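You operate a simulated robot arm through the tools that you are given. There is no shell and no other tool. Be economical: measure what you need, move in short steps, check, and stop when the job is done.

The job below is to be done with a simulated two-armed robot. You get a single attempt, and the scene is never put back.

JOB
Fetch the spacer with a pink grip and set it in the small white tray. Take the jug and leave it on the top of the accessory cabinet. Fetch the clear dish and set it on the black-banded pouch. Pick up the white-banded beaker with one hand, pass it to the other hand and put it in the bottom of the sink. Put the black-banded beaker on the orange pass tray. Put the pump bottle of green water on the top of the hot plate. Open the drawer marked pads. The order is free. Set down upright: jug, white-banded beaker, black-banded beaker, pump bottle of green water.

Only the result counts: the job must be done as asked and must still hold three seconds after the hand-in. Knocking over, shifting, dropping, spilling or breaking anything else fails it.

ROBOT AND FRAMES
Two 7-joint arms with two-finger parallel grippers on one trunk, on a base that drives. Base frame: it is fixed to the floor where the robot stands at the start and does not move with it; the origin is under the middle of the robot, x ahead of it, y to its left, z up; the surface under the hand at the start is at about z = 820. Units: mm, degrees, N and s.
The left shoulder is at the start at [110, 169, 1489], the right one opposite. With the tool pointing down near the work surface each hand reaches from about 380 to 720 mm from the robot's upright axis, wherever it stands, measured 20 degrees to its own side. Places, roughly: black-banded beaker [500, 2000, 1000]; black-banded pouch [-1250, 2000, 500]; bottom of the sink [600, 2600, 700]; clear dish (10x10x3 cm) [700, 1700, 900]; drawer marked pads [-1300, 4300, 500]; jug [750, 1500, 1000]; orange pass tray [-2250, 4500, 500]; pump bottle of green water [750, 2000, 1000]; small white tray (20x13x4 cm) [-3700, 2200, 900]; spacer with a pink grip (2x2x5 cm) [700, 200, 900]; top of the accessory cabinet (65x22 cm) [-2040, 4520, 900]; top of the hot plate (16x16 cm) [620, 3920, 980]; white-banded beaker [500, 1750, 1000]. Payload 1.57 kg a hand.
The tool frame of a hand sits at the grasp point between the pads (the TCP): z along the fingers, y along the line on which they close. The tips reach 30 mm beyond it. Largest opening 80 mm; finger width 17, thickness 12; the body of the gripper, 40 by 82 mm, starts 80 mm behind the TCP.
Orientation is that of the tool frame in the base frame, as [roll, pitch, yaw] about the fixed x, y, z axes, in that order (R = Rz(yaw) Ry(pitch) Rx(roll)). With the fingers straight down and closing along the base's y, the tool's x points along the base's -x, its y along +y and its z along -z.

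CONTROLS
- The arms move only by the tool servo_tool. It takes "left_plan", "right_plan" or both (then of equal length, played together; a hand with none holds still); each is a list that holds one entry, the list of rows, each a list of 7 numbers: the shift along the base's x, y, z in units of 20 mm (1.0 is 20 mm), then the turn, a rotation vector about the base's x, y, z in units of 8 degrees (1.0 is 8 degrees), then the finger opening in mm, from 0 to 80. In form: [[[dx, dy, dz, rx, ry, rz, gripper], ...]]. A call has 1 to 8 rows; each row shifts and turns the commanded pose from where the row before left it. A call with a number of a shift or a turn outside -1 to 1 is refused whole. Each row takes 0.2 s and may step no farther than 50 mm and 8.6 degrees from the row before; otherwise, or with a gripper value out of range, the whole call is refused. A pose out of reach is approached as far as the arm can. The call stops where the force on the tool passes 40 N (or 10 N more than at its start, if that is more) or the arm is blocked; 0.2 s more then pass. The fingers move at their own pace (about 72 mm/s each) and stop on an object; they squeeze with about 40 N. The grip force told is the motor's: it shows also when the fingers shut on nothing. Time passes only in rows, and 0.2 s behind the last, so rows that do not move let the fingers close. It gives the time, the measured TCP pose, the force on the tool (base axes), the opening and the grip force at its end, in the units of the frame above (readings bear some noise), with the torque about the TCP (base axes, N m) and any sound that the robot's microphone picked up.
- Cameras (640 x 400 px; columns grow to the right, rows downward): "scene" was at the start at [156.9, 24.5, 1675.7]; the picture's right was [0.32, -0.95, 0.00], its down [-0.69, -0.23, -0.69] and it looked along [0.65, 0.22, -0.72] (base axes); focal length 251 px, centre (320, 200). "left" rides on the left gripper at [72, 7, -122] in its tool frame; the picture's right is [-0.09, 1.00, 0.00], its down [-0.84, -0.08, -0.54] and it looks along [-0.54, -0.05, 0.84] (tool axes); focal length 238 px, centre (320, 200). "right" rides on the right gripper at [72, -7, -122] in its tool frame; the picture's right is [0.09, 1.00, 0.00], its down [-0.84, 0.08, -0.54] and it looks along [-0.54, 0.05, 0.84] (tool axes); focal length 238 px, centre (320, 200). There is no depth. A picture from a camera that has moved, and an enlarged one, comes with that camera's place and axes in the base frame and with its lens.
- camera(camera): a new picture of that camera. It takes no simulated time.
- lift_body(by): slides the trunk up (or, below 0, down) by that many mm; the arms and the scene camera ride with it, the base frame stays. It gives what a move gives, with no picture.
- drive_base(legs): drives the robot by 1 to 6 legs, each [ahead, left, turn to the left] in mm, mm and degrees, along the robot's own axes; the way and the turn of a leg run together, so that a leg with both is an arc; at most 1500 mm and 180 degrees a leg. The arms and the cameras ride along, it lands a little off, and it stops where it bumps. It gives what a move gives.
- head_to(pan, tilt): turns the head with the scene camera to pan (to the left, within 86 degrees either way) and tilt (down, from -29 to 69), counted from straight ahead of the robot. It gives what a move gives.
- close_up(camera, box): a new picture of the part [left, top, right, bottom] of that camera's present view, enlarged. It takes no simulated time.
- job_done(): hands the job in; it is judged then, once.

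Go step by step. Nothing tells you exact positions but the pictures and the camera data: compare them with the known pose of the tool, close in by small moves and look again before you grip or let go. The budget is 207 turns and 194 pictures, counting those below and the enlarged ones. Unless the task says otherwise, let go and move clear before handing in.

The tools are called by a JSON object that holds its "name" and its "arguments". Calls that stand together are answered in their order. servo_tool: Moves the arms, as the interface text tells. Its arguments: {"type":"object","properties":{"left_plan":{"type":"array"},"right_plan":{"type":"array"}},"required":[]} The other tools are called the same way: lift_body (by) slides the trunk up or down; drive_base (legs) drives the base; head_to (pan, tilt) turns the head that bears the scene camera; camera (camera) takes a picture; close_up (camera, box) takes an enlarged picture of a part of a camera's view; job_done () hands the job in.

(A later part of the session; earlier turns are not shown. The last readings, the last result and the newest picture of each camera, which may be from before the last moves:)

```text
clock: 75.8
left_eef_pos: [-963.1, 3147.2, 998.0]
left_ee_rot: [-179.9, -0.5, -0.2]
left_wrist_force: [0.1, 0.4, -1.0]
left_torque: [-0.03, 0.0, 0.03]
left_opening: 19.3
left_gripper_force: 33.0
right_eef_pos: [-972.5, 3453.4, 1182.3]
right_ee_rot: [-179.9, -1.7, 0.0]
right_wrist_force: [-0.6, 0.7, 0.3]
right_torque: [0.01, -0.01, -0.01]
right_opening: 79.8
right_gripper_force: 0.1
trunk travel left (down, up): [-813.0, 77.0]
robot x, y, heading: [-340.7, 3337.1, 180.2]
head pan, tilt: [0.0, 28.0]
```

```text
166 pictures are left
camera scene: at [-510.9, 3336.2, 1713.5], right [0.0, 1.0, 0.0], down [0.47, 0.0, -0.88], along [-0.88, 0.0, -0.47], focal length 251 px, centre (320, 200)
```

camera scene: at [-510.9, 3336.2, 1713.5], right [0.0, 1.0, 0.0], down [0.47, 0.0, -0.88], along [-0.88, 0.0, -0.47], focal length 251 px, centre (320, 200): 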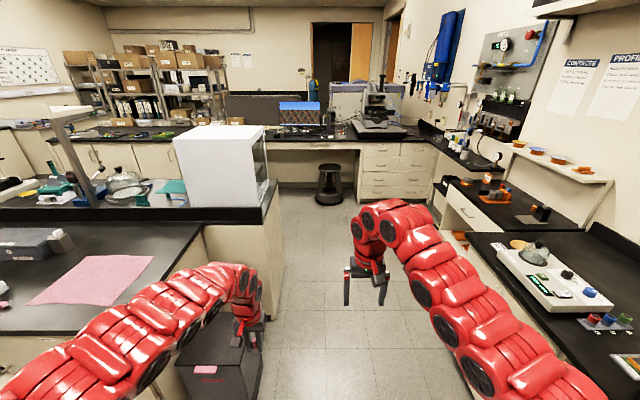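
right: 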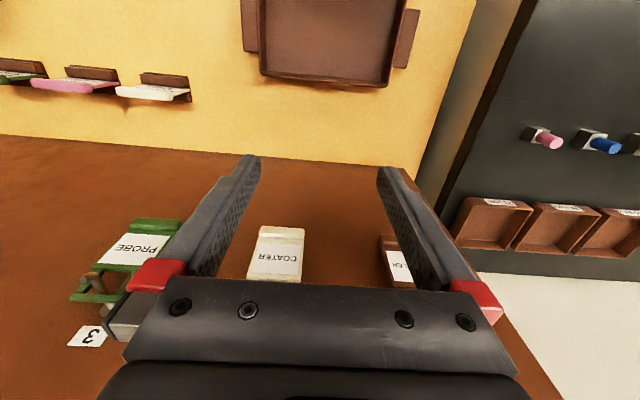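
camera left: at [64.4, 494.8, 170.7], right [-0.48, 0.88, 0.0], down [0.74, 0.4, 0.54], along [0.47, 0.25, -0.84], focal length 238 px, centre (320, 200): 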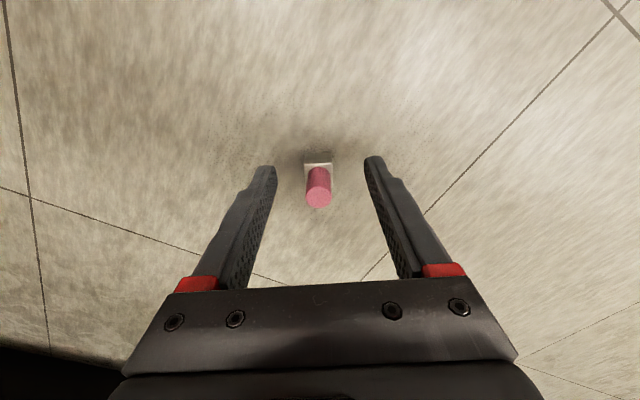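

The tray is on the far bench, whose front edge is at x≈-3450. I'll shift right away from the floor bin, then drive forward and look at the aisle behind the island.

{"name": "drive_base", "arguments": {"legs": [[0, -200, 0], [1400, 0, 0], [800, 0, 0]]}}

{"name": "head_to", "arguments": {"pan": 45, "tilt": 35}}

{"name": "camera", "arguments": {"camera": "scene"}}

{"name": "close_up", "arguments": {"camera": "left", "box": [240, 130, 400, 230]}}

```text
clock: 87.9
left_eef_pos: [-3164.4, 3358.0, 997.2]
left_ee_rot: [-179.9, -0.4, -0.3]
left_wrist_force: [0.3, -0.1, -1.7]
left_torque: [0.01, 0.01, -0.01]
left_opening: 19.2
left_gripper_force: 33.6
right_eef_pos: [-3175.2, 3664.2, 1182.1]
right_ee_rot: [-179.8, -1.8, 0.0]
right_wrist_force: [0.3, -0.3, 0.4]
right_torque: [-0.01, -0.01, 0.0]
right_opening: 79.7
right_gripper_force: 0.1
trunk travel left (down, up): [-813.0, 77.0]
robot x, y, heading: [-2540.1, 3546.0, 180.2]
head pan, tilt: [0.0, 28.0]
```

```text
clock: 89.0
left_eef_pos: [-3164.3, 3358.8, 997.7]
left_ee_rot: [-179.9, -0.5, -0.2]
left_wrist_force: [-1.3, 0.6, -1.1]
left_torque: [0.0, -0.01, -0.01]
left_opening: 19.3
left_gripper_force: 33.2
right_eef_pos: [-3174.6, 3664.6, 1181.9]
right_ee_rot: [-179.8, -1.7, 0.0]
right_wrist_force: [-0.5, -0.7, -0.1]
right_torque: [0.01, -0.02, 0.03]
right_opening: 80.0
right_gripper_force: 0.1
trunk travel left (down, up): [-813.0, 77.0]
robot x, y, heading: [-2541.7, 3545.4, 179.7]
head pan, tilt: [45.0, 35.0]
```

```text
165 pictures are left
camera scene: at [-2684.8, 3484.1, 1702.5], right [-0.7, 0.71, 0.0], down [0.41, 0.4, -0.82], along [-0.58, -0.58, -0.57], focal length 251 px, centre (320, 200)
```

scene: 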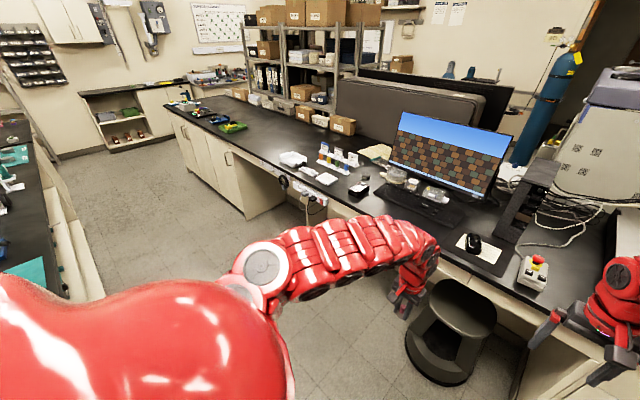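

```text
4.00 times, centred on (320, 180) of left
camera zoom: at [-3093.4, 3351.3, 1120.3], right [-0.1, -1.0, 0.0], down [-0.84, 0.08, 0.54], along [-0.53, 0.05, -0.84], focal length 953 px, centre (320, 280)
```

zoom: 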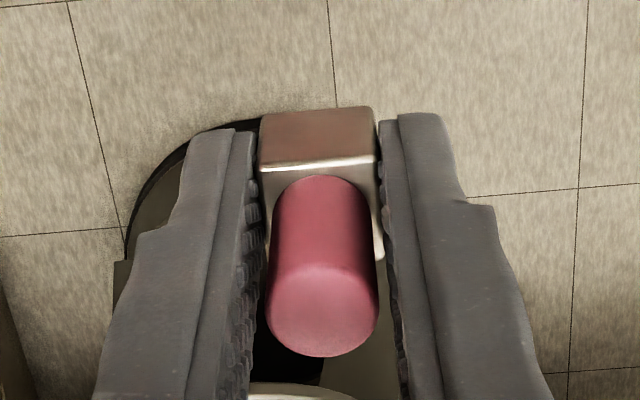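

The spacer has crept only slightly. The tray is at about [-3720, 2180]; I'll strafe down the aisle to it and then approach.

{"name": "drive_base", "arguments": {"legs": [[150, 0, 0], [0, 1170, 0], [300, 0, 0]]}}

{"name": "head_to", "arguments": {"pan": 20, "tilt": 45}}

{"name": "camera", "arguments": {"camera": "scene"}}

{"name": "camera", "arguments": {"camera": "left"}}

```text
clock: 97.6
left_eef_pos: [-3618.9, 2193.8, 999.3]
left_ee_rot: [-179.9, -0.4, -0.4]
left_wrist_force: [0.0, -0.7, -1.0]
left_torque: [0.0, 0.0, -0.01]
left_opening: 19.4
left_gripper_force: 33.3
right_eef_pos: [-3628.5, 2499.4, 1182.8]
right_ee_rot: [-179.9, -1.7, -0.3]
right_wrist_force: [0.1, 0.3, 0.0]
right_torque: [0.03, 0.04, 0.02]
right_opening: 80.0
right_gripper_force: 0.0
trunk travel left (down, up): [-813.0, 77.0]
robot x, y, heading: [-2995.3, 2379.6, 180.0]
head pan, tilt: [45.0, 35.0]
```

```text
clock: 98.5
left_eef_pos: [-3620.8, 2192.6, 998.0]
left_ee_rot: [-179.9, -0.4, -0.4]
left_wrist_force: [-0.1, -0.4, -0.6]
left_torque: [-0.02, 0.0, 0.02]
left_opening: 19.2
left_gripper_force: 32.9
right_eef_pos: [-3629.3, 2499.0, 1183.2]
right_ee_rot: [-179.9, -1.6, -0.3]
right_wrist_force: [-0.3, -0.1, -0.6]
right_torque: [0.01, 0.0, 0.01]
right_opening: 79.8
right_gripper_force: 0.1
trunk travel left (down, up): [-813.0, 77.0]
robot x, y, heading: [-2998.3, 2380.2, 179.4]
head pan, tilt: [20.0, 45.0]
```

```text
163 pictures are left
camera scene: at [-3153.8, 2351.1, 1687.7], right [-0.34, 0.94, 0.0], down [0.67, 0.24, -0.71], along [-0.67, -0.24, -0.71], focal length 251 px, centre (320, 200)
```

scene: 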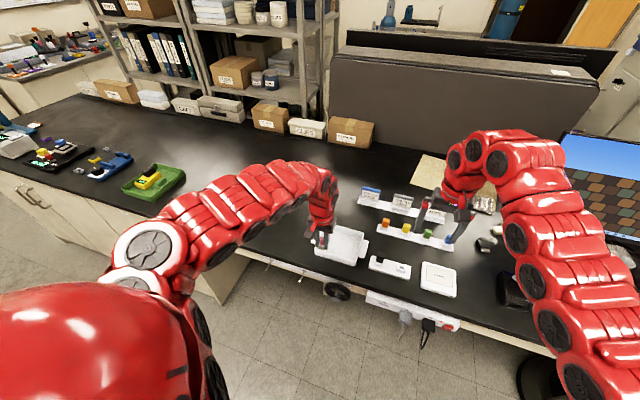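

```text
162 pictures are left
camera left: at [-3549.3, 2185.8, 1120.4], right [-0.1, -0.99, 0.0], down [-0.84, 0.08, 0.54], along [-0.53, 0.06, -0.84], focal length 238 px, centre (320, 200)
```

left: 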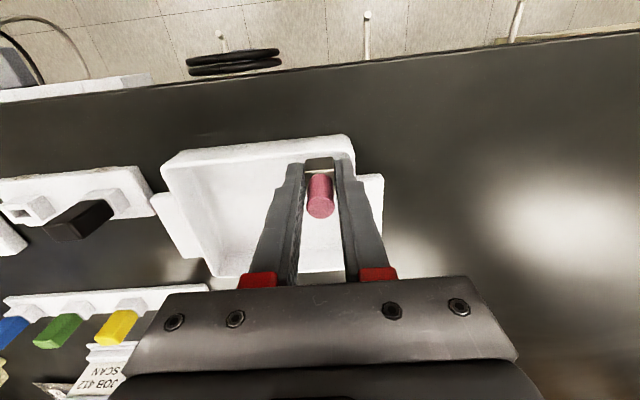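

The tray centre is about [-3680, 2245]. I'll move over it and down to z≈965.

{"name": "servo_tool", "arguments": {"left_plan": [[[-1, 0.9, 0, 0, 0, 0, 0], [-1, 0.9, 0, 0, 0, 0, 0], [-1, 0.8, 0, 0, 0, 0, 0], [0, 0, -1, 0, 0, 0, 0], [0, 0, -0.7, 0, 0, 0, 0]]]}}

{"name": "camera", "arguments": {"camera": "left"}}

```text
clock: 99.7
left_eef_pos: [-3681.4, 2245.7, 963.5]
left_ee_rot: [-180.0, -0.4, -0.4]
left_wrist_force: [0.7, -0.4, -0.7]
left_torque: [0.03, -0.02, 0.02]
left_opening: 19.0
left_gripper_force: 33.2
right_eef_pos: [-3630.2, 2499.2, 1182.7]
right_ee_rot: [-179.9, -1.7, -0.2]
right_wrist_force: [-0.2, 0.7, -0.4]
right_torque: [-0.04, 0.01, 0.0]
right_opening: 80.0
right_gripper_force: 0.1
trunk travel left (down, up): [-813.0, 77.0]
robot x, y, heading: [-3002.4, 2382.6, 179.5]
head pan, tilt: [20.0, 45.0]
```

```text
161 pictures are left
camera left: at [-3609.8, 2237.7, 1086.2], right [-0.1, -0.99, 0.0], down [-0.84, 0.08, 0.54], along [-0.53, 0.06, -0.84], focal length 238 px, centre (320, 200)
```

left: 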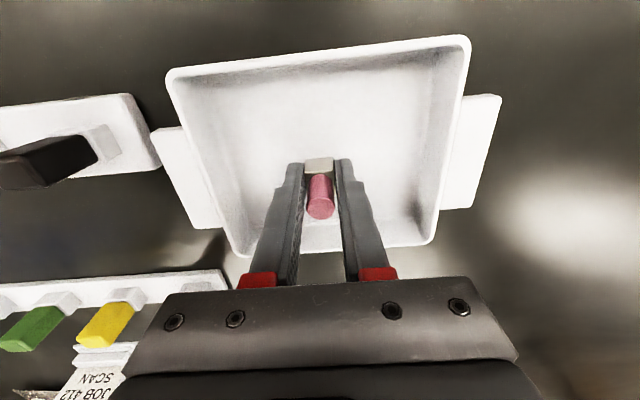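

The spacer is centred over the tray. I'll lower it slowly until it touches.

{"name": "servo_tool", "arguments": {"left_plan": [[[0, 0, -0.5, 0, 0, 0, 0], [0, 0, -0.25, 0, 0, 0, 0], [0, 0, -0.15, 0, 0, 0, 0], [0, 0, -0.1, 0, 0, 0, 0]]]}}

{"name": "close_up", "arguments": {"camera": "left", "box": [240, 120, 400, 220]}}

```text
clock: 100.4
left_eef_pos: [-3680.7, 2245.0, 953.5]
left_ee_rot: [-179.9, -0.2, -0.5]
left_wrist_force: [6.3, 2.3, 23.0]
left_torque: [0.0, -0.22, 0.03]
left_opening: 19.2
left_gripper_force: 32.8
right_eef_pos: [-3626.2, 2499.7, 1184.8]
right_ee_rot: [-180.0, -1.6, -0.3]
right_wrist_force: [0.1, 0.5, 0.3]
right_torque: [0.0, 0.03, -0.01]
right_opening: 80.2
right_gripper_force: 0.0
trunk travel left (down, up): [-813.0, 77.0]
robot x, y, heading: [-2999.6, 2379.4, 179.4]
head pan, tilt: [20.0, 45.0]
stopped in row 3 (left hand): the force on the tool passed its limit at 48 N (the readings are from after the stop); the commanded pose is now the measured one
```

```text
4.00 times, centred on (320, 170) of left
camera zoom: at [-3608.0, 2238.2, 1075.8], right [-0.1, -0.99, 0.0], down [-0.84, 0.08, 0.54], along [-0.54, 0.06, -0.84], focal length 953 px, centre (320, 320)
```

zoom: 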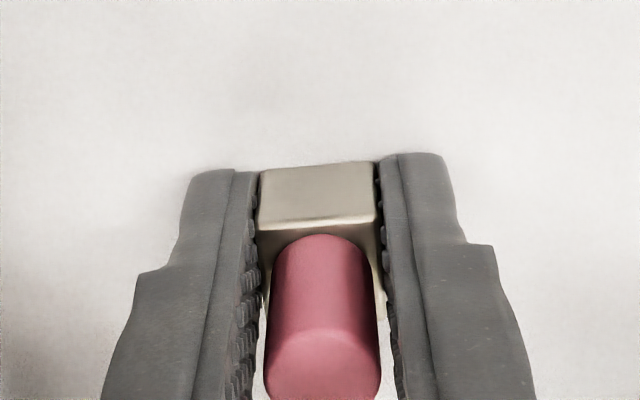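

It is in contact. I'll open and lift clear.

{"name": "servo_tool", "arguments": {"left_plan": [[[0, 0, 0, 0, 0, 0, 24], [0, 0, 0, 0, 0, 0, 40], [0, 0, 0, 0, 0, 0, 40], [0, 0, 1, 0, 0, 0, 40], [0, 0, 1, 0, 0, 0, 40], [0, 0, 1, 0, 0, 0, 40]]]}}

{"name": "camera", "arguments": {"camera": "left"}}

```text
clock: 101.8
left_eef_pos: [-3682.4, 2244.8, 1010.4]
left_ee_rot: [-179.9, -0.3, -0.5]
left_wrist_force: [0.5, 0.2, 0.8]
left_torque: [-0.06, -0.01, 0.0]
left_opening: 40.2
left_gripper_force: 0.2
right_eef_pos: [-3629.4, 2499.4, 1182.7]
right_ee_rot: [-179.9, -1.5, -0.3]
right_wrist_force: [-0.6, 0.5, -0.9]
right_torque: [-0.03, -0.04, 0.01]
right_opening: 79.9
right_gripper_force: 0.1
trunk travel left (down, up): [-813.0, 77.0]
robot x, y, heading: [-2998.1, 2381.4, 179.4]
head pan, tilt: [20.0, 45.0]
```

```text
159 pictures are left
camera left: at [-3610.9, 2237.7, 1132.7], right [-0.1, -0.99, 0.0], down [-0.84, 0.08, 0.54], along [-0.53, 0.06, -0.84], focal length 238 px, centre (320, 200)
```

left: 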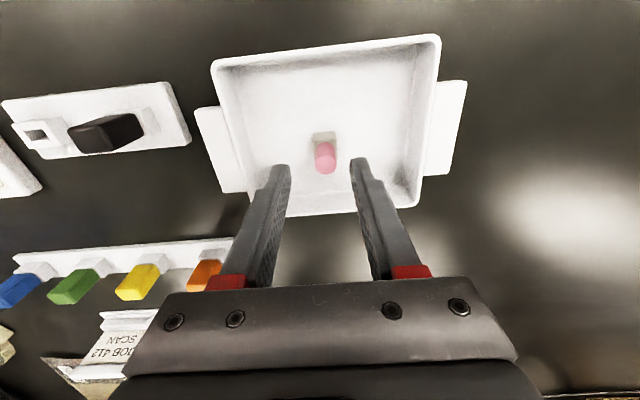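

The spacer stands in the tray. Next I'll drive back around to the right bench, retracing the aisle and then turning to face +x.

{"name": "drive_base", "arguments": {"legs": [[-350, 0, 0], [0, -1170, 0], [-1500, 0, 0], [-800, 0, 0], [0, 0, 180], [0, -1500, 0]]}}

{"name": "head_to", "arguments": {"pan": 0, "tilt": 35}}

{"name": "camera", "arguments": {"camera": "scene"}}

```text
clock: 134.9
left_eef_pos: [332.1, 2177.7, 1010.9]
left_ee_rot: [-179.9, -0.3, 178.5]
left_wrist_force: [-0.9, 0.6, -0.4]
left_torque: [0.0, -0.03, 0.03]
left_opening: 39.9
left_gripper_force: 0.0
right_eef_pos: [274.2, 1921.9, 1182.4]
right_ee_rot: [-179.9, -1.8, 178.6]
right_wrist_force: [-0.5, 0.6, 0.1]
right_torque: [-0.02, 0.01, 0.0]
right_opening: 79.7
right_gripper_force: 0.1
trunk travel left (down, up): [-813.0, 77.0]
robot x, y, heading: [-356.9, 2058.1, -1.6]
head pan, tilt: [20.0, 45.0]
```

```text
clock: 135.8
left_eef_pos: [332.7, 2177.5, 1009.7]
left_ee_rot: [-179.8, -0.3, 178.4]
left_wrist_force: [-0.1, 0.1, 0.2]
left_torque: [-0.02, 0.03, 0.01]
left_opening: 40.0
left_gripper_force: 0.0
right_eef_pos: [274.8, 1923.5, 1181.3]
right_ee_rot: [-179.9, -1.7, 178.5]
right_wrist_force: [0.6, -0.3, 1.3]
right_torque: [0.0, 0.03, 0.04]
right_opening: 80.1
right_gripper_force: 0.0
trunk travel left (down, up): [-813.0, 77.0]
robot x, y, heading: [-353.5, 2055.2, -1.8]
head pan, tilt: [0.0, 35.0]
```

```text
158 pictures are left
camera scene: at [-186.4, 2049.3, 1702.5], right [-0.03, -1.0, 0.0], down [-0.57, 0.01, -0.82], along [0.82, -0.02, -0.57], focal length 251 px, centre (320, 200)
```

scene: 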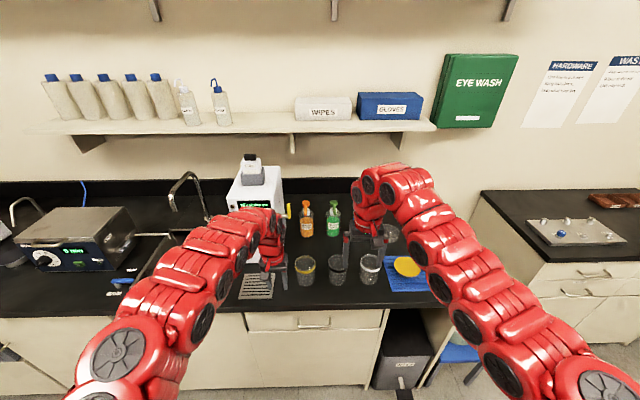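

I can see three banded beakers, orange and green pump bottles, a blue mat and a jug. I'll zoom in.

{"name": "close_up", "arguments": {"camera": "scene", "box": [280, 190, 440, 290]}}

{"name": "camera", "arguments": {"camera": "right"}}

{"name": "camera", "arguments": {"camera": "left"}}

```text
4.00 times, centred on (360, 240) of scene
camera zoom: at [-186.4, 2049.3, 1702.5], right [-0.03, -1.0, 0.0], down [-0.57, 0.01, -0.82], along [0.82, -0.02, -0.57], focal length 1005 px, centre (160, 40)
```

zoom: 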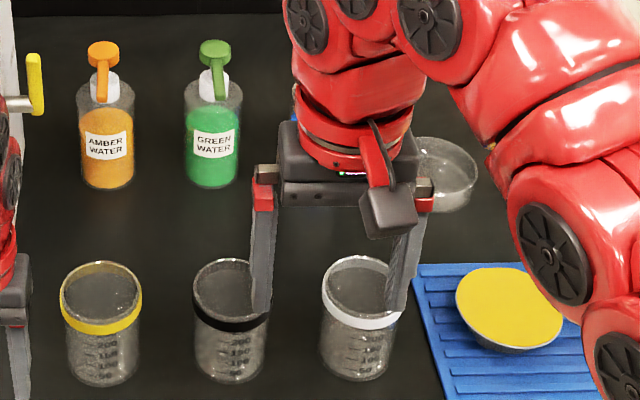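

```text
156 pictures are left
camera right: at [204.8, 1919.3, 1306.5], right [-0.07, 1.0, 0.0], down [0.85, 0.06, 0.52], along [0.52, 0.04, -0.86], focal length 238 px, centre (320, 200)
```

right: 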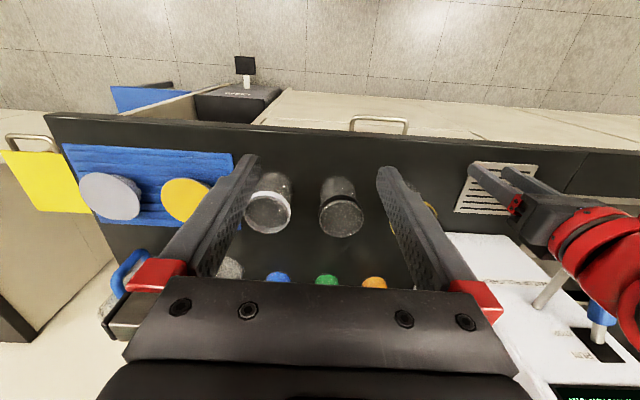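

```text
155 pictures are left
camera left: at [261.2, 2186.6, 1132.8], right [0.12, 0.99, 0.0], down [0.84, -0.1, 0.54], along [0.53, -0.07, -0.84], focal length 238 px, centre (320, 200)
```

left: 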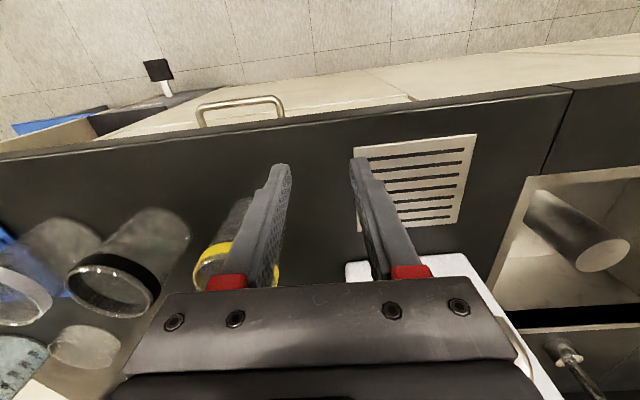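

Positions are: white beaker about [416, 1846], black [417, 1968], yellow [415, 2090], green bottle [680, 1967], dish about [640, 1742]. The bench front is at x≈316 with its top at 900. I'll tilt the right hand 60° forward for side grips, keeping it in front of the bench.

{"name": "servo_tool", "arguments": {"right_plan": [[[0, 0, -1, 0, -0.94, 0, 80], [0, 0, -1, 0, -0.94, 0, 80], [0, 0, -1, 0, -0.94, 0, 80], [0, 0, -1, 0, -0.94, 0, 80], [0, 0, -1, 0, -0.94, 0, 80], [0, 0, -1, 0, -0.94, 0, 80], [0, 0, -1, 0, -0.94, 0, 80], [0, 0, -1, 0, -0.94, 0, 80]]]}}

{"name": "camera", "arguments": {"camera": "right"}}

{"name": "camera", "arguments": {"camera": "scene"}}

```text
clock: 137.6
left_eef_pos: [330.6, 2176.8, 1011.2]
left_ee_rot: [-179.9, -0.2, 178.5]
left_wrist_force: [-0.6, -0.4, -0.8]
left_torque: [0.0, -0.02, 0.02]
left_opening: 40.0
left_gripper_force: 0.1
right_eef_pos: [337.7, 1964.9, 1091.7]
right_ee_rot: [-176.8, 48.5, -175.7]
right_wrist_force: [0.5, 0.1, 0.5]
right_torque: [0.01, 0.01, -0.02]
right_opening: 80.0
right_gripper_force: 0.0
right hand out of reach, approached as far as the arm can: row 1, 2, 3, 4
trunk travel left (down, up): [-813.0, 77.0]
robot x, y, heading: [-354.9, 2055.8, -1.4]
head pan, tilt: [0.0, 35.0]
```

```text
154 pictures are left
camera right: at [197.4, 1955.2, 1119.1], right [-0.09, 0.99, -0.11], down [0.14, 0.12, 0.98], along [0.99, 0.08, -0.15], focal length 238 px, centre (320, 200)
```

right: 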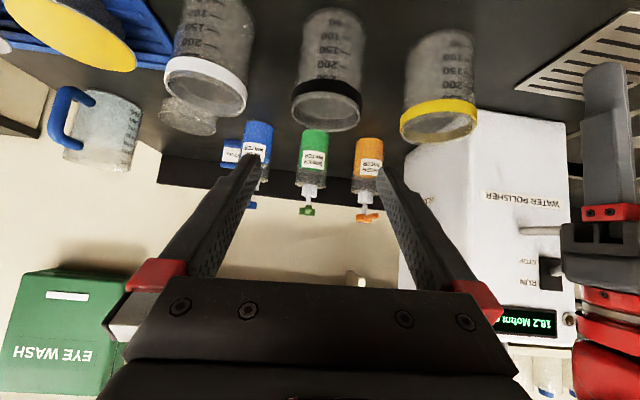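

```text
153 pictures are left
camera scene: at [-187.3, 2048.8, 1702.6], right [-0.03, -1.0, 0.0], down [-0.57, 0.02, -0.82], along [0.82, -0.02, -0.57], focal length 251 px, centre (320, 200)
```

scene: 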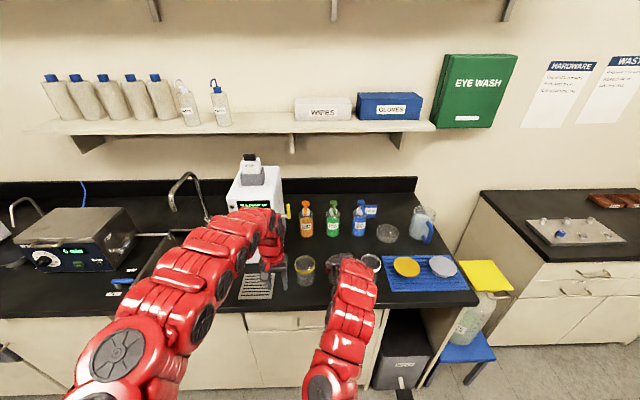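

The tilt works and the view is clear; the jug is at about [648, 1575] and the dish at about [652, 1717]. I'll lower the right hand in front of the bench and tilt it a little more.

{"name": "servo_tool", "arguments": {"right_plan": [[[-0.6, 0, -1, 0, -0.4, 0, 80], [-0.6, 0, -1, 0, -0.4, 0, 80], [-0.6, 0, -1, 0, -0.4, 0, 80], [-0.4, 0, -1, 0, -0.3, 0, 80], [0, 0, -1, 0, 0, 0, 80], [0, 0, -1, 0, 0, 0, 80], [0, 0, -0.6, 0, 0, 0, 80]]]}}

{"name": "camera", "arguments": {"camera": "right"}}

```text
clock: 139.2
left_eef_pos: [331.8, 2178.0, 1010.7]
left_ee_rot: [-180.0, -0.4, 178.5]
left_wrist_force: [0.6, 0.1, -0.3]
left_torque: [0.04, -0.01, -0.05]
left_opening: 40.0
left_gripper_force: 0.0
right_eef_pos: [292.6, 1967.0, 958.5]
right_ee_rot: [-175.2, 60.3, -174.2]
right_wrist_force: [0.2, -0.2, 0.0]
right_torque: [0.0, 0.0, -0.01]
right_opening: 79.9
right_gripper_force: 0.2
trunk travel left (down, up): [-813.0, 77.0]
robot x, y, heading: [-356.9, 2057.8, -1.2]
head pan, tilt: [0.0, 35.0]
```

```text
152 pictures are left
camera right: at [151.5, 1956.5, 957.3], right [-0.07, 0.99, -0.12], down [-0.06, 0.12, 0.99], along [1.0, 0.08, 0.05], focal length 238 px, centre (320, 200)
```

right: 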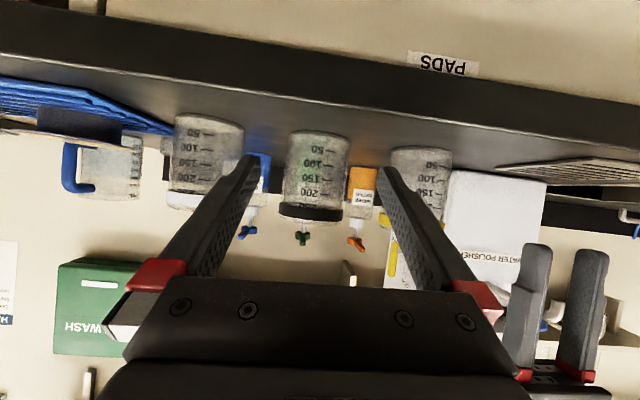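

I'll raise the left hand out of the way and level the right hand's roll. Then I'll strafe the base so the right hand faces the white beaker.

{"name": "servo_tool", "arguments": {"left_plan": [[[0, 0, 1, 0, 0, 0, 80], [0, 0, 1, 0, 0, 0, 80], [0, 0.5, 1, 0, 0, 0, 80], [0, 0.5, 1, 0, 0, 0, 80], [0.3, 0.5, 1, 0, 0, 0, 80], [0.3, 0.5, 1, 0, 0, 0, 80]]], "right_plan": [[[0, 0, 0, 0.35, 0, 0, 80], [0, 0, 0, 0.35, 0, 0, 80], [0, 0, 0, 0, 0, 0, 80], [0, 0, 0, 0, 0, 0, 80], [0, 0, 0, 0, 0, 0, 80], [0, 0, 0, 0, 0, 0, 80]]]}}

{"name": "drive_base", "arguments": {"legs": [[0, -121, 0]]}}

{"name": "camera", "arguments": {"camera": "right"}}

```text
clock: 140.6
left_eef_pos: [344.4, 2218.0, 1128.5]
left_ee_rot: [-179.8, -0.4, 178.4]
left_wrist_force: [1.0, -0.4, 0.3]
left_torque: [0.01, 0.01, -0.01]
left_opening: 80.2
left_gripper_force: 0.0
right_eef_pos: [294.6, 1967.3, 959.3]
right_ee_rot: [173.5, 60.3, 176.0]
right_wrist_force: [0.3, 0.1, 0.7]
right_torque: [0.02, -0.01, 0.0]
right_opening: 80.0
right_gripper_force: 0.0
trunk travel left (down, up): [-813.0, 77.0]
robot x, y, heading: [-354.0, 2054.9, -1.6]
head pan, tilt: [0.0, 35.0]
```

```text
clock: 141.8
left_eef_pos: [340.5, 2096.8, 1129.0]
left_ee_rot: [-179.9, -0.2, 178.6]
left_wrist_force: [0.1, -0.5, 0.9]
left_torque: [-0.03, -0.02, 0.0]
left_opening: 79.8
left_gripper_force: 0.0
right_eef_pos: [291.7, 1845.0, 960.1]
right_ee_rot: [173.7, 60.4, 175.9]
right_wrist_force: [0.2, 0.8, -0.3]
right_torque: [0.01, 0.03, 0.01]
right_opening: 80.3
right_gripper_force: 0.1
trunk travel left (down, up): [-813.0, 77.0]
robot x, y, heading: [-356.0, 1932.3, -1.2]
head pan, tilt: [0.0, 35.0]
```

```text
151 pictures are left
camera right: at [148.2, 1836.4, 956.5], right [-0.07, 1.0, -0.03], down [-0.06, 0.02, 1.0], along [1.0, 0.07, 0.06], focal length 238 px, centre (320, 200)
```

right: 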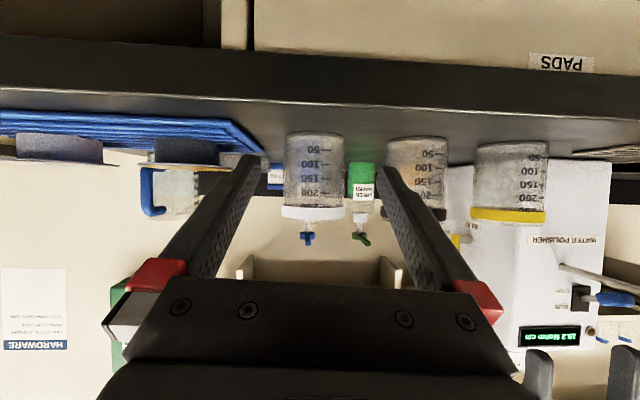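

The white beaker stands straight ahead, centred at y≈1848 and about 95 mm tall. I'll drive 80 mm forward and check.

{"name": "drive_base", "arguments": {"legs": [[80, 0, 0]]}}

{"name": "camera", "arguments": {"camera": "right"}}

{"name": "camera", "arguments": {"camera": "scene"}}

```text
clock: 142.9
left_eef_pos: [420.0, 2093.7, 1129.9]
left_ee_rot: [-180.0, -0.3, 178.6]
left_wrist_force: [-0.1, -0.2, -0.2]
left_torque: [-0.01, 0.04, -0.01]
left_opening: 79.9
left_gripper_force: 0.0
right_eef_pos: [369.5, 1842.8, 958.8]
right_ee_rot: [173.5, 60.4, 175.9]
right_wrist_force: [0.0, 0.6, 0.5]
right_torque: [0.02, 0.01, 0.02]
right_opening: 80.2
right_gripper_force: 0.0
trunk travel left (down, up): [-813.0, 77.0]
robot x, y, heading: [-277.2, 1929.8, -1.5]
head pan, tilt: [0.0, 35.0]
```

```text
150 pictures are left
camera right: at [227.1, 1833.6, 956.9], right [-0.07, 1.0, -0.03], down [-0.06, 0.02, 1.0], along [1.0, 0.07, 0.06], focal length 238 px, centre (320, 200)
```

right: 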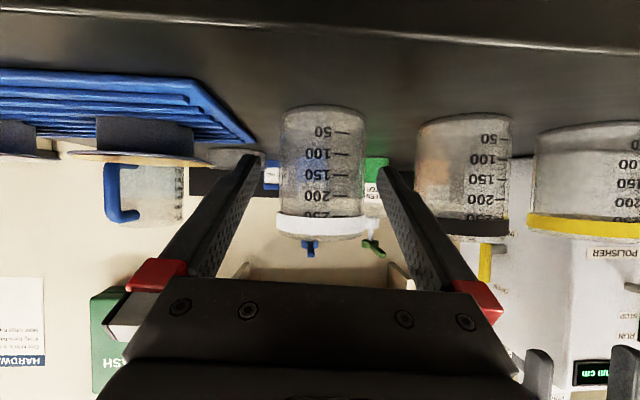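

```text
149 pictures are left
camera scene: at [-111.2, 1926.1, 1702.7], right [-0.03, -1.0, 0.0], down [-0.57, 0.01, -0.82], along [0.82, -0.02, -0.57], focal length 251 px, centre (320, 200)
```

scene: 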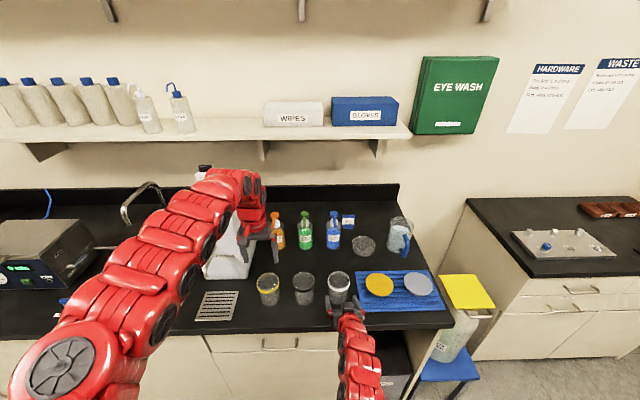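

The beaker centre is y≈1848, with the fingers already straddling its front. I'll advance the arm gently and close.

{"name": "servo_tool", "arguments": {"right_plan": [[[0, 0.27, -0.5, 0, 0, 0, 80], [0.6, 0, -0.45, 0, 0, 0, 80], [0.6, 0, 0, 0, 0, 0, 80], [0.6, 0, 0, 0, 0, 0, 80], [0.5, 0, 0, 0, 0, 0, 80]]]}}

{"name": "camera", "arguments": {"camera": "right"}}

```text
clock: 144.1
left_eef_pos: [420.7, 2093.2, 1128.5]
left_ee_rot: [-179.9, -0.5, 178.6]
left_wrist_force: [-0.2, -0.2, 0.5]
left_torque: [-0.07, 0.03, 0.0]
left_opening: 80.2
left_gripper_force: 0.1
right_eef_pos: [418.1, 1847.9, 940.5]
right_ee_rot: [173.6, 60.4, 175.9]
right_wrist_force: [0.1, -0.3, -0.4]
right_torque: [0.01, 0.0, 0.0]
right_opening: 79.9
right_gripper_force: 0.1
trunk travel left (down, up): [-813.0, 77.0]
robot x, y, heading: [-278.9, 1931.7, -1.5]
head pan, tilt: [0.0, 35.0]
```

```text
148 pictures are left
camera right: at [274.5, 1838.6, 937.9], right [-0.07, 1.0, -0.03], down [-0.06, 0.02, 1.0], along [1.0, 0.07, 0.06], focal length 238 px, centre (320, 200)
```

right: 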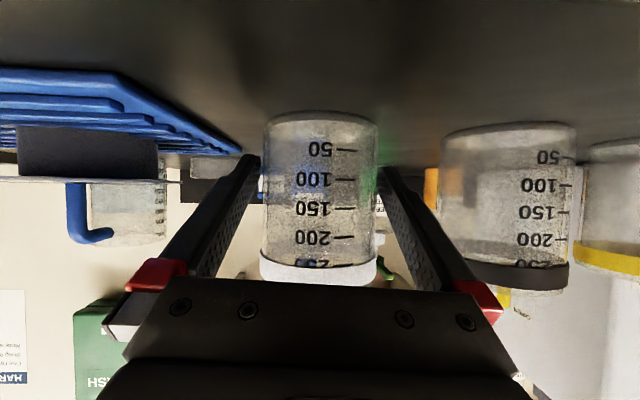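

It is centred. I'll close and lift slightly.

{"name": "servo_tool", "arguments": {"right_plan": [[[0, 0, 0, 0, 0, 0, 50], [0, 0, 0, 0, 0, 0, 50], [0, 0, 0, 0, 0, 0, 50], [0, 0, 1, 0, 0, 0, 50], [0, 0, 1, 0, 0, 0, 50], [0, 0, 1, 0, 0, 0, 50], [0, 0, 1, 0, 0, 0, 50]]]}}

{"name": "camera", "arguments": {"camera": "scene"}}

{"name": "camera", "arguments": {"camera": "right"}}

```text
clock: 145.7
left_eef_pos: [420.4, 2093.2, 1129.7]
left_ee_rot: [-179.9, -0.3, 178.6]
left_wrist_force: [0.4, 0.0, 0.4]
left_torque: [-0.04, 0.01, 0.03]
left_opening: 79.8
left_gripper_force: 0.1
right_eef_pos: [416.3, 1847.8, 1019.2]
right_ee_rot: [173.7, 60.2, 175.9]
right_wrist_force: [-0.2, -0.3, -0.8]
right_torque: [0.01, 0.03, -0.02]
right_opening: 71.7
right_gripper_force: 40.0
trunk travel left (down, up): [-813.0, 77.0]
robot x, y, heading: [-281.7, 1933.3, -1.5]
head pan, tilt: [0.0, 35.0]
```

```text
147 pictures are left
camera scene: at [-110.1, 1925.8, 1702.5], right [-0.03, -1.0, 0.0], down [-0.57, 0.02, -0.82], along [0.82, -0.02, -0.57], focal length 251 px, centre (320, 200)
```

scene: 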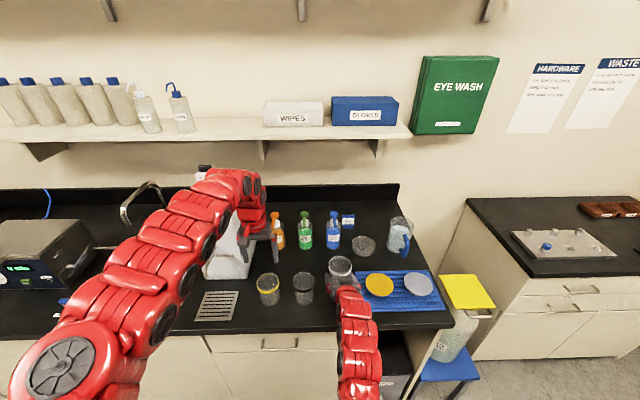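

```text
146 pictures are left
camera right: at [273.5, 1838.5, 1017.1], right [-0.07, 1.0, -0.03], down [-0.06, 0.02, 1.0], along [1.0, 0.07, 0.06], focal length 238 px, centre (320, 200)
```

right: 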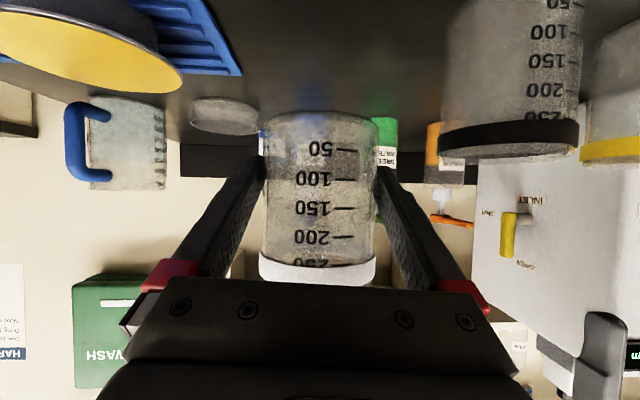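

The beaker is held firmly (72 mm wide). I'll back the base off so the handover happens in free space in front of the bench, and bring the beaker toward the robot's middle.

{"name": "drive_base", "arguments": {"legs": [[-220, 0, 0]]}}

{"name": "servo_tool", "arguments": {"right_plan": [[[0, 1, -0.5, 0, 0, 0, 50], [0, 1, -0.5, 0, 0, 0, 50], [0, 1, -0.5, 0, 0, 0, 50], [0, 1, -0.5, 0, 0, 0, 50], [0, 1, -0.5, 0, 0, 0, 50], [0, 1, -0.5, 0, 0, 0, 50]]]}}

{"name": "head_to", "arguments": {"pan": 0, "tilt": 50}}

{"name": "camera", "arguments": {"camera": "scene"}}

```text
clock: 147.4
left_eef_pos: [201.2, 2099.5, 1128.7]
left_ee_rot: [-179.9, -0.3, 178.6]
left_wrist_force: [0.0, -0.7, -0.4]
left_torque: [0.03, -0.03, -0.04]
left_opening: 79.8
left_gripper_force: 0.0
right_eef_pos: [196.9, 1853.8, 1017.5]
right_ee_rot: [173.6, 60.3, 175.9]
right_wrist_force: [-0.8, 0.0, -1.4]
right_torque: [0.0, 0.04, 0.0]
right_opening: 71.6
right_gripper_force: 40.9
trunk travel left (down, up): [-813.0, 77.0]
robot x, y, heading: [-498.6, 1937.8, -1.2]
head pan, tilt: [0.0, 35.0]
```

```text
clock: 148.8
left_eef_pos: [200.9, 2099.0, 1129.8]
left_ee_rot: [-179.9, -0.2, 178.5]
left_wrist_force: [0.1, -0.3, 0.0]
left_torque: [0.01, -0.05, -0.04]
left_opening: 80.2
left_gripper_force: 0.0
right_eef_pos: [197.7, 1974.7, 958.7]
right_ee_rot: [173.6, 60.4, 175.8]
right_wrist_force: [0.6, 1.0, -1.3]
right_torque: [-0.02, 0.04, -0.02]
right_opening: 71.5
right_gripper_force: 40.2
trunk travel left (down, up): [-813.0, 77.0]
robot x, y, heading: [-497.8, 1932.7, -1.7]
head pan, tilt: [0.0, 35.0]
```

```text
clock: 149.6
left_eef_pos: [200.7, 2098.8, 1129.5]
left_ee_rot: [-180.0, -0.3, 178.5]
left_wrist_force: [0.2, -0.2, 0.1]
left_torque: [0.05, -0.02, -0.01]
left_opening: 80.0
left_gripper_force: 0.1
right_eef_pos: [197.3, 1973.5, 959.7]
right_ee_rot: [173.6, 60.4, 175.8]
right_wrist_force: [0.5, 0.0, -1.3]
right_torque: [0.0, -0.02, -0.03]
right_opening: 71.5
right_gripper_force: 39.8
trunk travel left (down, up): [-813.0, 77.0]
robot x, y, heading: [-497.8, 1935.7, -1.3]
head pan, tilt: [0.0, 50.0]
```

```text
145 pictures are left
camera scene: at [-340.7, 1931.7, 1680.8], right [-0.03, -1.0, 0.0], down [-0.77, 0.02, -0.64], along [0.64, -0.02, -0.77], focal length 251 px, centre (320, 200)
```

scene: 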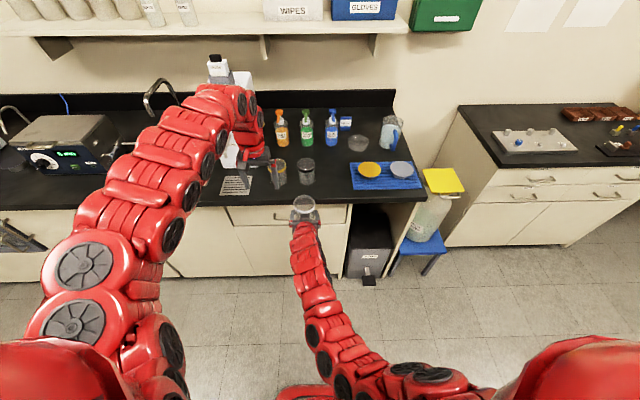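

I'll move the left hand over the beaker.

{"name": "servo_tool", "arguments": {"left_plan": [[[0, -1, 0, 0, 0, 0, 80], [0, -1, 0, 0, 0, 0, 80], [0, -1, 0, 0, 0, 0, 80], [0, -1, 0, 0, 0, 0, 80], [0, -1, 0, 0, 0, 0, 80], [-0.15, -1, 0, 0, 0, 0, 80], [0, -0.25, 0, 0, 0, 0, 80]]]}}

{"name": "camera", "arguments": {"camera": "left"}}

{"name": "camera", "arguments": {"camera": "scene"}}

```text
clock: 151.2
left_eef_pos: [198.2, 1974.9, 1129.6]
left_ee_rot: [-179.9, -0.3, 178.5]
left_wrist_force: [-0.1, 0.1, 0.0]
left_torque: [0.03, 0.0, -0.04]
left_opening: 80.1
left_gripper_force: 0.1
right_eef_pos: [197.3, 1973.7, 959.6]
right_ee_rot: [173.7, 60.3, 175.9]
right_wrist_force: [-0.4, 0.4, -0.9]
right_torque: [0.0, 0.05, -0.02]
right_opening: 71.2
right_gripper_force: 40.3
trunk travel left (down, up): [-813.0, 77.0]
robot x, y, heading: [-499.6, 1934.5, -1.6]
head pan, tilt: [0.0, 50.0]
```

```text
144 pictures are left
camera left: at [127.5, 1983.4, 1251.8], right [0.12, 0.99, 0.0], down [0.84, -0.1, 0.54], along [0.53, -0.07, -0.84], focal length 238 px, centre (320, 200)
```

left: 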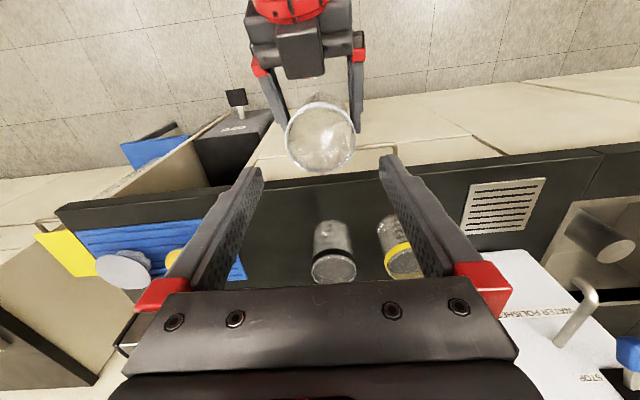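

```text
143 pictures are left
camera scene: at [-340.6, 1931.9, 1680.8], right [-0.03, -1.0, 0.0], down [-0.77, 0.02, -0.64], along [0.64, -0.02, -0.77], focal length 251 px, centre (320, 200)
```

scene: 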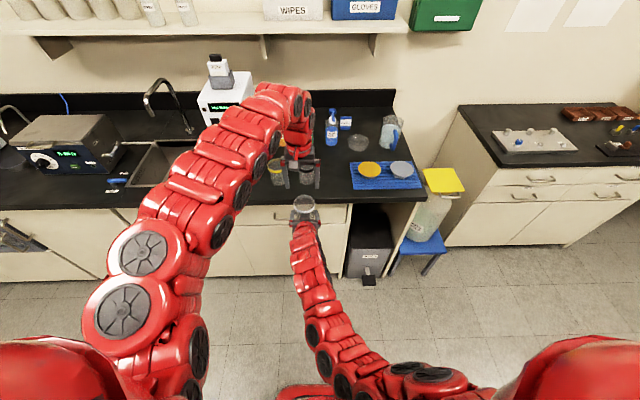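

The rim centre is at about [200, 1973, 1018]. I'll descend to just above the rim and check.

{"name": "servo_tool", "arguments": {"left_plan": [[[0.1, 0, -1, 0, 0, 0, 80], [0, 0, -1, 0, 0, 0, 80], [0, 0, -1, 0, 0, 0, 80], [0, 0, -0.7, 0, 0, 0, 80]]]}}

{"name": "camera", "arguments": {"camera": "left"}}

{"name": "camera", "arguments": {"camera": "right"}}

```text
clock: 152.2
left_eef_pos: [199.4, 1973.9, 1054.3]
left_ee_rot: [-179.9, -0.4, 178.5]
left_wrist_force: [0.3, -0.4, -0.6]
left_torque: [-0.02, 0.05, 0.02]
left_opening: 80.0
left_gripper_force: 0.0
right_eef_pos: [197.4, 1975.2, 959.6]
right_ee_rot: [173.6, 60.2, 175.8]
right_wrist_force: [-0.1, -0.9, -0.4]
right_torque: [0.03, 0.02, 0.01]
right_opening: 71.2
right_gripper_force: 39.8
trunk travel left (down, up): [-813.0, 77.0]
robot x, y, heading: [-498.1, 1939.5, -1.3]
head pan, tilt: [0.0, 50.0]
```

```text
142 pictures are left
camera left: at [129.7, 1983.4, 1176.6], right [0.12, 0.99, 0.0], down [0.84, -0.1, 0.54], along [0.53, -0.07, -0.84], focal length 238 px, centre (320, 200)
```

left: 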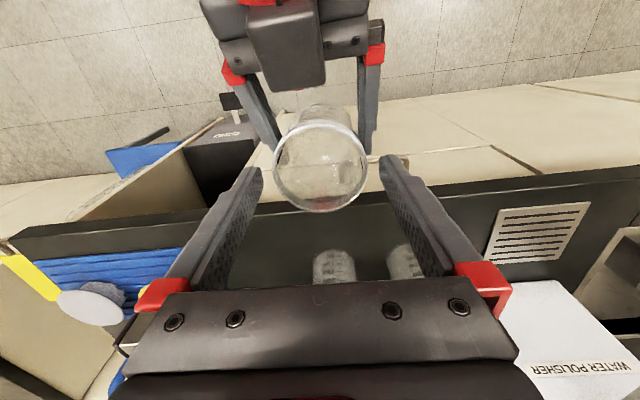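

```text
141 pictures are left
camera right: at [54.5, 1964.2, 957.0], right [-0.07, 1.0, -0.02], down [-0.06, 0.02, 1.0], along [1.0, 0.07, 0.06], focal length 238 px, centre (320, 200)
```

right: 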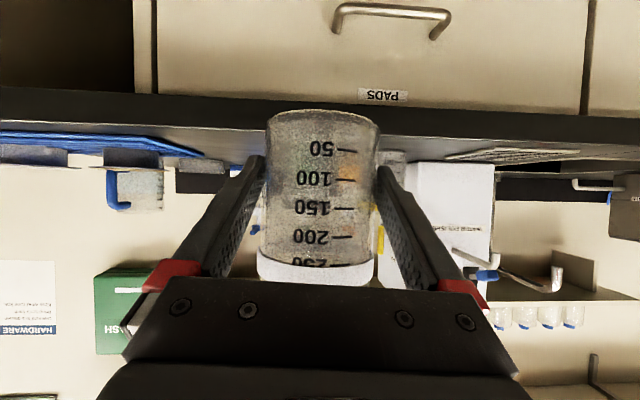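

It is aligned. I'll descend 40 mm and close the left hand on the upper rim.

{"name": "servo_tool", "arguments": {"left_plan": [[[0.07, 0, -1, 0, 0, 0, 80], [0, 0, -0.5, 0, 0, 0, 80], [0, 0, -0.5, 0, 0, 0, 80], [0, 0, 0, 0, 0, 0, 60], [0, 0, 0, 0, 0, 0, 60], [0, 0, 0, 0, 0, 0, 60]]]}}

{"name": "camera", "arguments": {"camera": "left"}}

```text
clock: 153.6
left_eef_pos: [201.3, 1974.3, 1015.7]
left_ee_rot: [-179.9, -0.3, 178.5]
left_wrist_force: [0.1, -7.1, 3.8]
left_torque: [0.74, -0.03, -0.05]
left_opening: 71.5
left_gripper_force: 39.8
right_eef_pos: [196.9, 1974.8, 959.4]
right_ee_rot: [173.7, 60.3, 176.0]
right_wrist_force: [0.4, 7.2, -4.7]
right_torque: [-1.08, 0.07, 0.14]
right_opening: 71.3
right_gripper_force: 39.3
trunk travel left (down, up): [-813.0, 77.0]
robot x, y, heading: [-497.0, 1936.2, -1.6]
head pan, tilt: [0.0, 50.0]
```

```text
140 pictures are left
camera left: at [131.5, 1983.0, 1137.7], right [0.12, 0.99, 0.0], down [0.84, -0.1, 0.54], along [0.53, -0.07, -0.84], focal length 238 px, centre (320, 200)
```

left: 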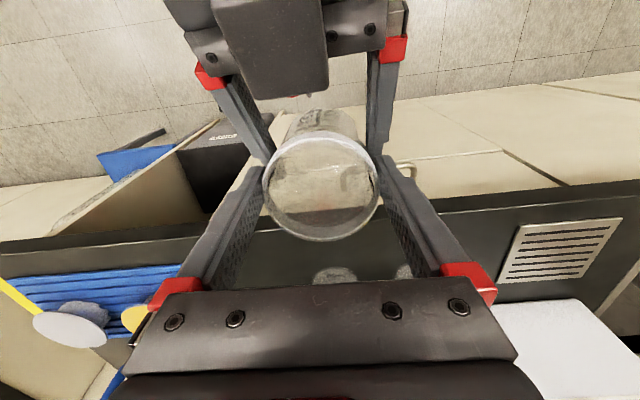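

Both hands hold the beaker. I'll open the right hand and draw it back.

{"name": "servo_tool", "arguments": {"right_plan": [[[0, 0, 0, 0, 0, 0, 80], [0, 0, 0, 0, 0, 0, 80], [-0.6, 0, 0, 0, 0, 0, 80], [-1, 0, 0, 0, 0, 0, 80], [-1, 0, 0, 0, 0, 0, 80], [-1, -0.5, 0, 0, 0, 0, 80], [-1, -1, 0, 0, 0, 0, 80]]]}}

{"name": "camera", "arguments": {"camera": "left"}}

```text
clock: 155.2
left_eef_pos: [202.0, 1973.0, 1015.6]
left_ee_rot: [-179.9, -0.3, 178.6]
left_wrist_force: [-0.5, -0.9, -0.2]
left_torque: [0.02, 0.01, -0.03]
left_opening: 71.0
left_gripper_force: 40.0
right_eef_pos: [103.2, 1943.1, 959.9]
right_ee_rot: [173.5, 60.3, 175.8]
right_wrist_force: [-0.2, 1.0, -0.5]
right_torque: [0.02, -0.05, 0.01]
right_opening: 80.0
right_gripper_force: 0.2
trunk travel left (down, up): [-813.0, 77.0]
robot x, y, heading: [-500.3, 1938.8, -1.4]
head pan, tilt: [0.0, 50.0]
```

```text
139 pictures are left
camera left: at [130.7, 1982.9, 1138.0], right [0.12, 0.99, 0.0], down [0.84, -0.1, 0.54], along [0.53, -0.06, -0.84], focal length 238 px, centre (320, 200)
```

left: 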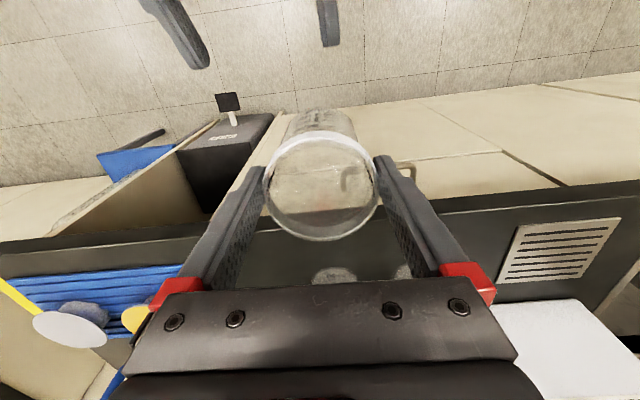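

The handover is complete. I'll spread the hands, raise the beaker, and strafe along to the sink.

{"name": "servo_tool", "arguments": {"left_plan": [[[0, 0, 1, 0, 0, 0, 60], [0, 1, 1, 0, 0, 0, 60], [0, 1, 1, 0, 0, 0, 60], [0, 1, 1, 0, 0, 0, 60], [0, 1, 0, 0, 0, 0, 60], [0, 1, 0, 0, 0, 0, 60]]], "right_plan": [[[0, -1, 0, 0, 0, 0, 80], [0, -1, 0, 0, 0, 0, 80], [0, -1, 0, 0, 0, 0, 80], [0, -1, 0, 0, 0, 0, 80], [0, -1, 0, 0, 0, 0, 80], [0, -1, 0, 0, 0, 0, 80]]]}}

{"name": "drive_base", "arguments": {"legs": [[0, 520, 0], [100, 0, 0]]}}

{"name": "camera", "arguments": {"camera": "scene"}}

{"name": "camera", "arguments": {"camera": "left"}}

```text
clock: 156.6
left_eef_pos: [200.9, 2073.7, 1096.8]
left_ee_rot: [-179.9, -0.3, 178.4]
left_wrist_force: [1.0, -0.1, -0.8]
left_torque: [0.01, -0.01, 0.02]
left_opening: 71.4
left_gripper_force: 40.3
right_eef_pos: [104.6, 1822.4, 959.3]
right_ee_rot: [173.6, 60.4, 175.9]
right_wrist_force: [0.0, -0.4, -0.3]
right_torque: [0.02, 0.0, -0.03]
right_opening: 79.9
right_gripper_force: 0.1
trunk travel left (down, up): [-813.0, 77.0]
robot x, y, heading: [-496.5, 1937.5, -1.5]
head pan, tilt: [0.0, 50.0]
```

```text
clock: 160.3
left_eef_pos: [313.0, 2591.1, 1097.0]
left_ee_rot: [-179.9, -0.4, 178.4]
left_wrist_force: [0.2, 0.2, -1.5]
left_torque: [-0.01, 0.02, 0.02]
left_opening: 67.1
left_gripper_force: 40.2
right_eef_pos: [216.4, 2340.3, 959.0]
right_ee_rot: [173.6, 60.3, 175.8]
right_wrist_force: [-0.4, 0.0, -0.1]
right_torque: [0.01, 0.01, -0.02]
right_opening: 79.7
right_gripper_force: 0.0
trunk travel left (down, up): [-813.0, 77.0]
robot x, y, heading: [-385.3, 2454.7, -1.9]
head pan, tilt: [0.0, 50.0]
```

```text
138 pictures are left
camera scene: at [-228.4, 2449.6, 1680.9], right [-0.03, -1.0, 0.0], down [-0.77, 0.02, -0.64], along [0.64, -0.02, -0.77], focal length 251 px, centre (320, 200)
```

scene: 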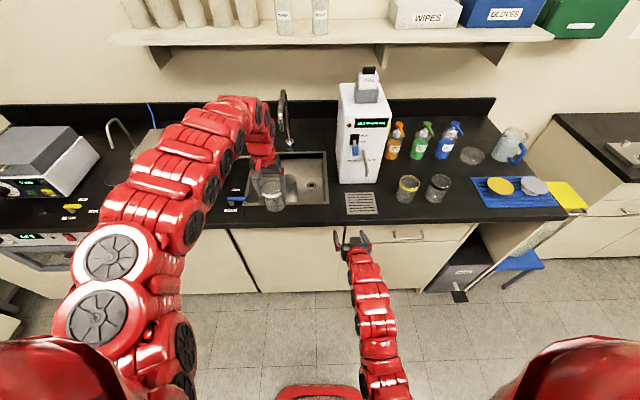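

```text
137 pictures are left
camera left: at [243.3, 2600.4, 1218.3], right [0.12, 0.99, 0.0], down [0.84, -0.1, 0.54], along [0.53, -0.07, -0.84], focal length 238 px, centre (320, 200)
```

left: 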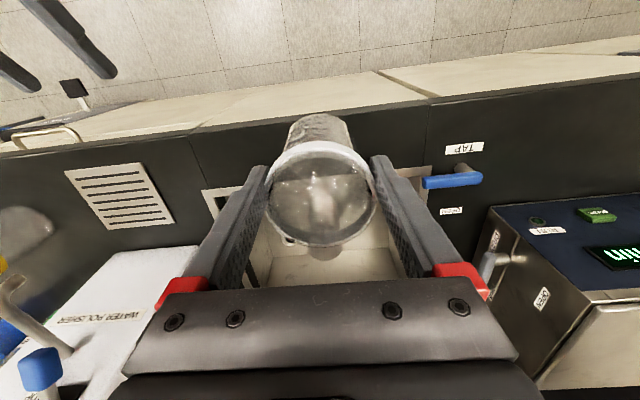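

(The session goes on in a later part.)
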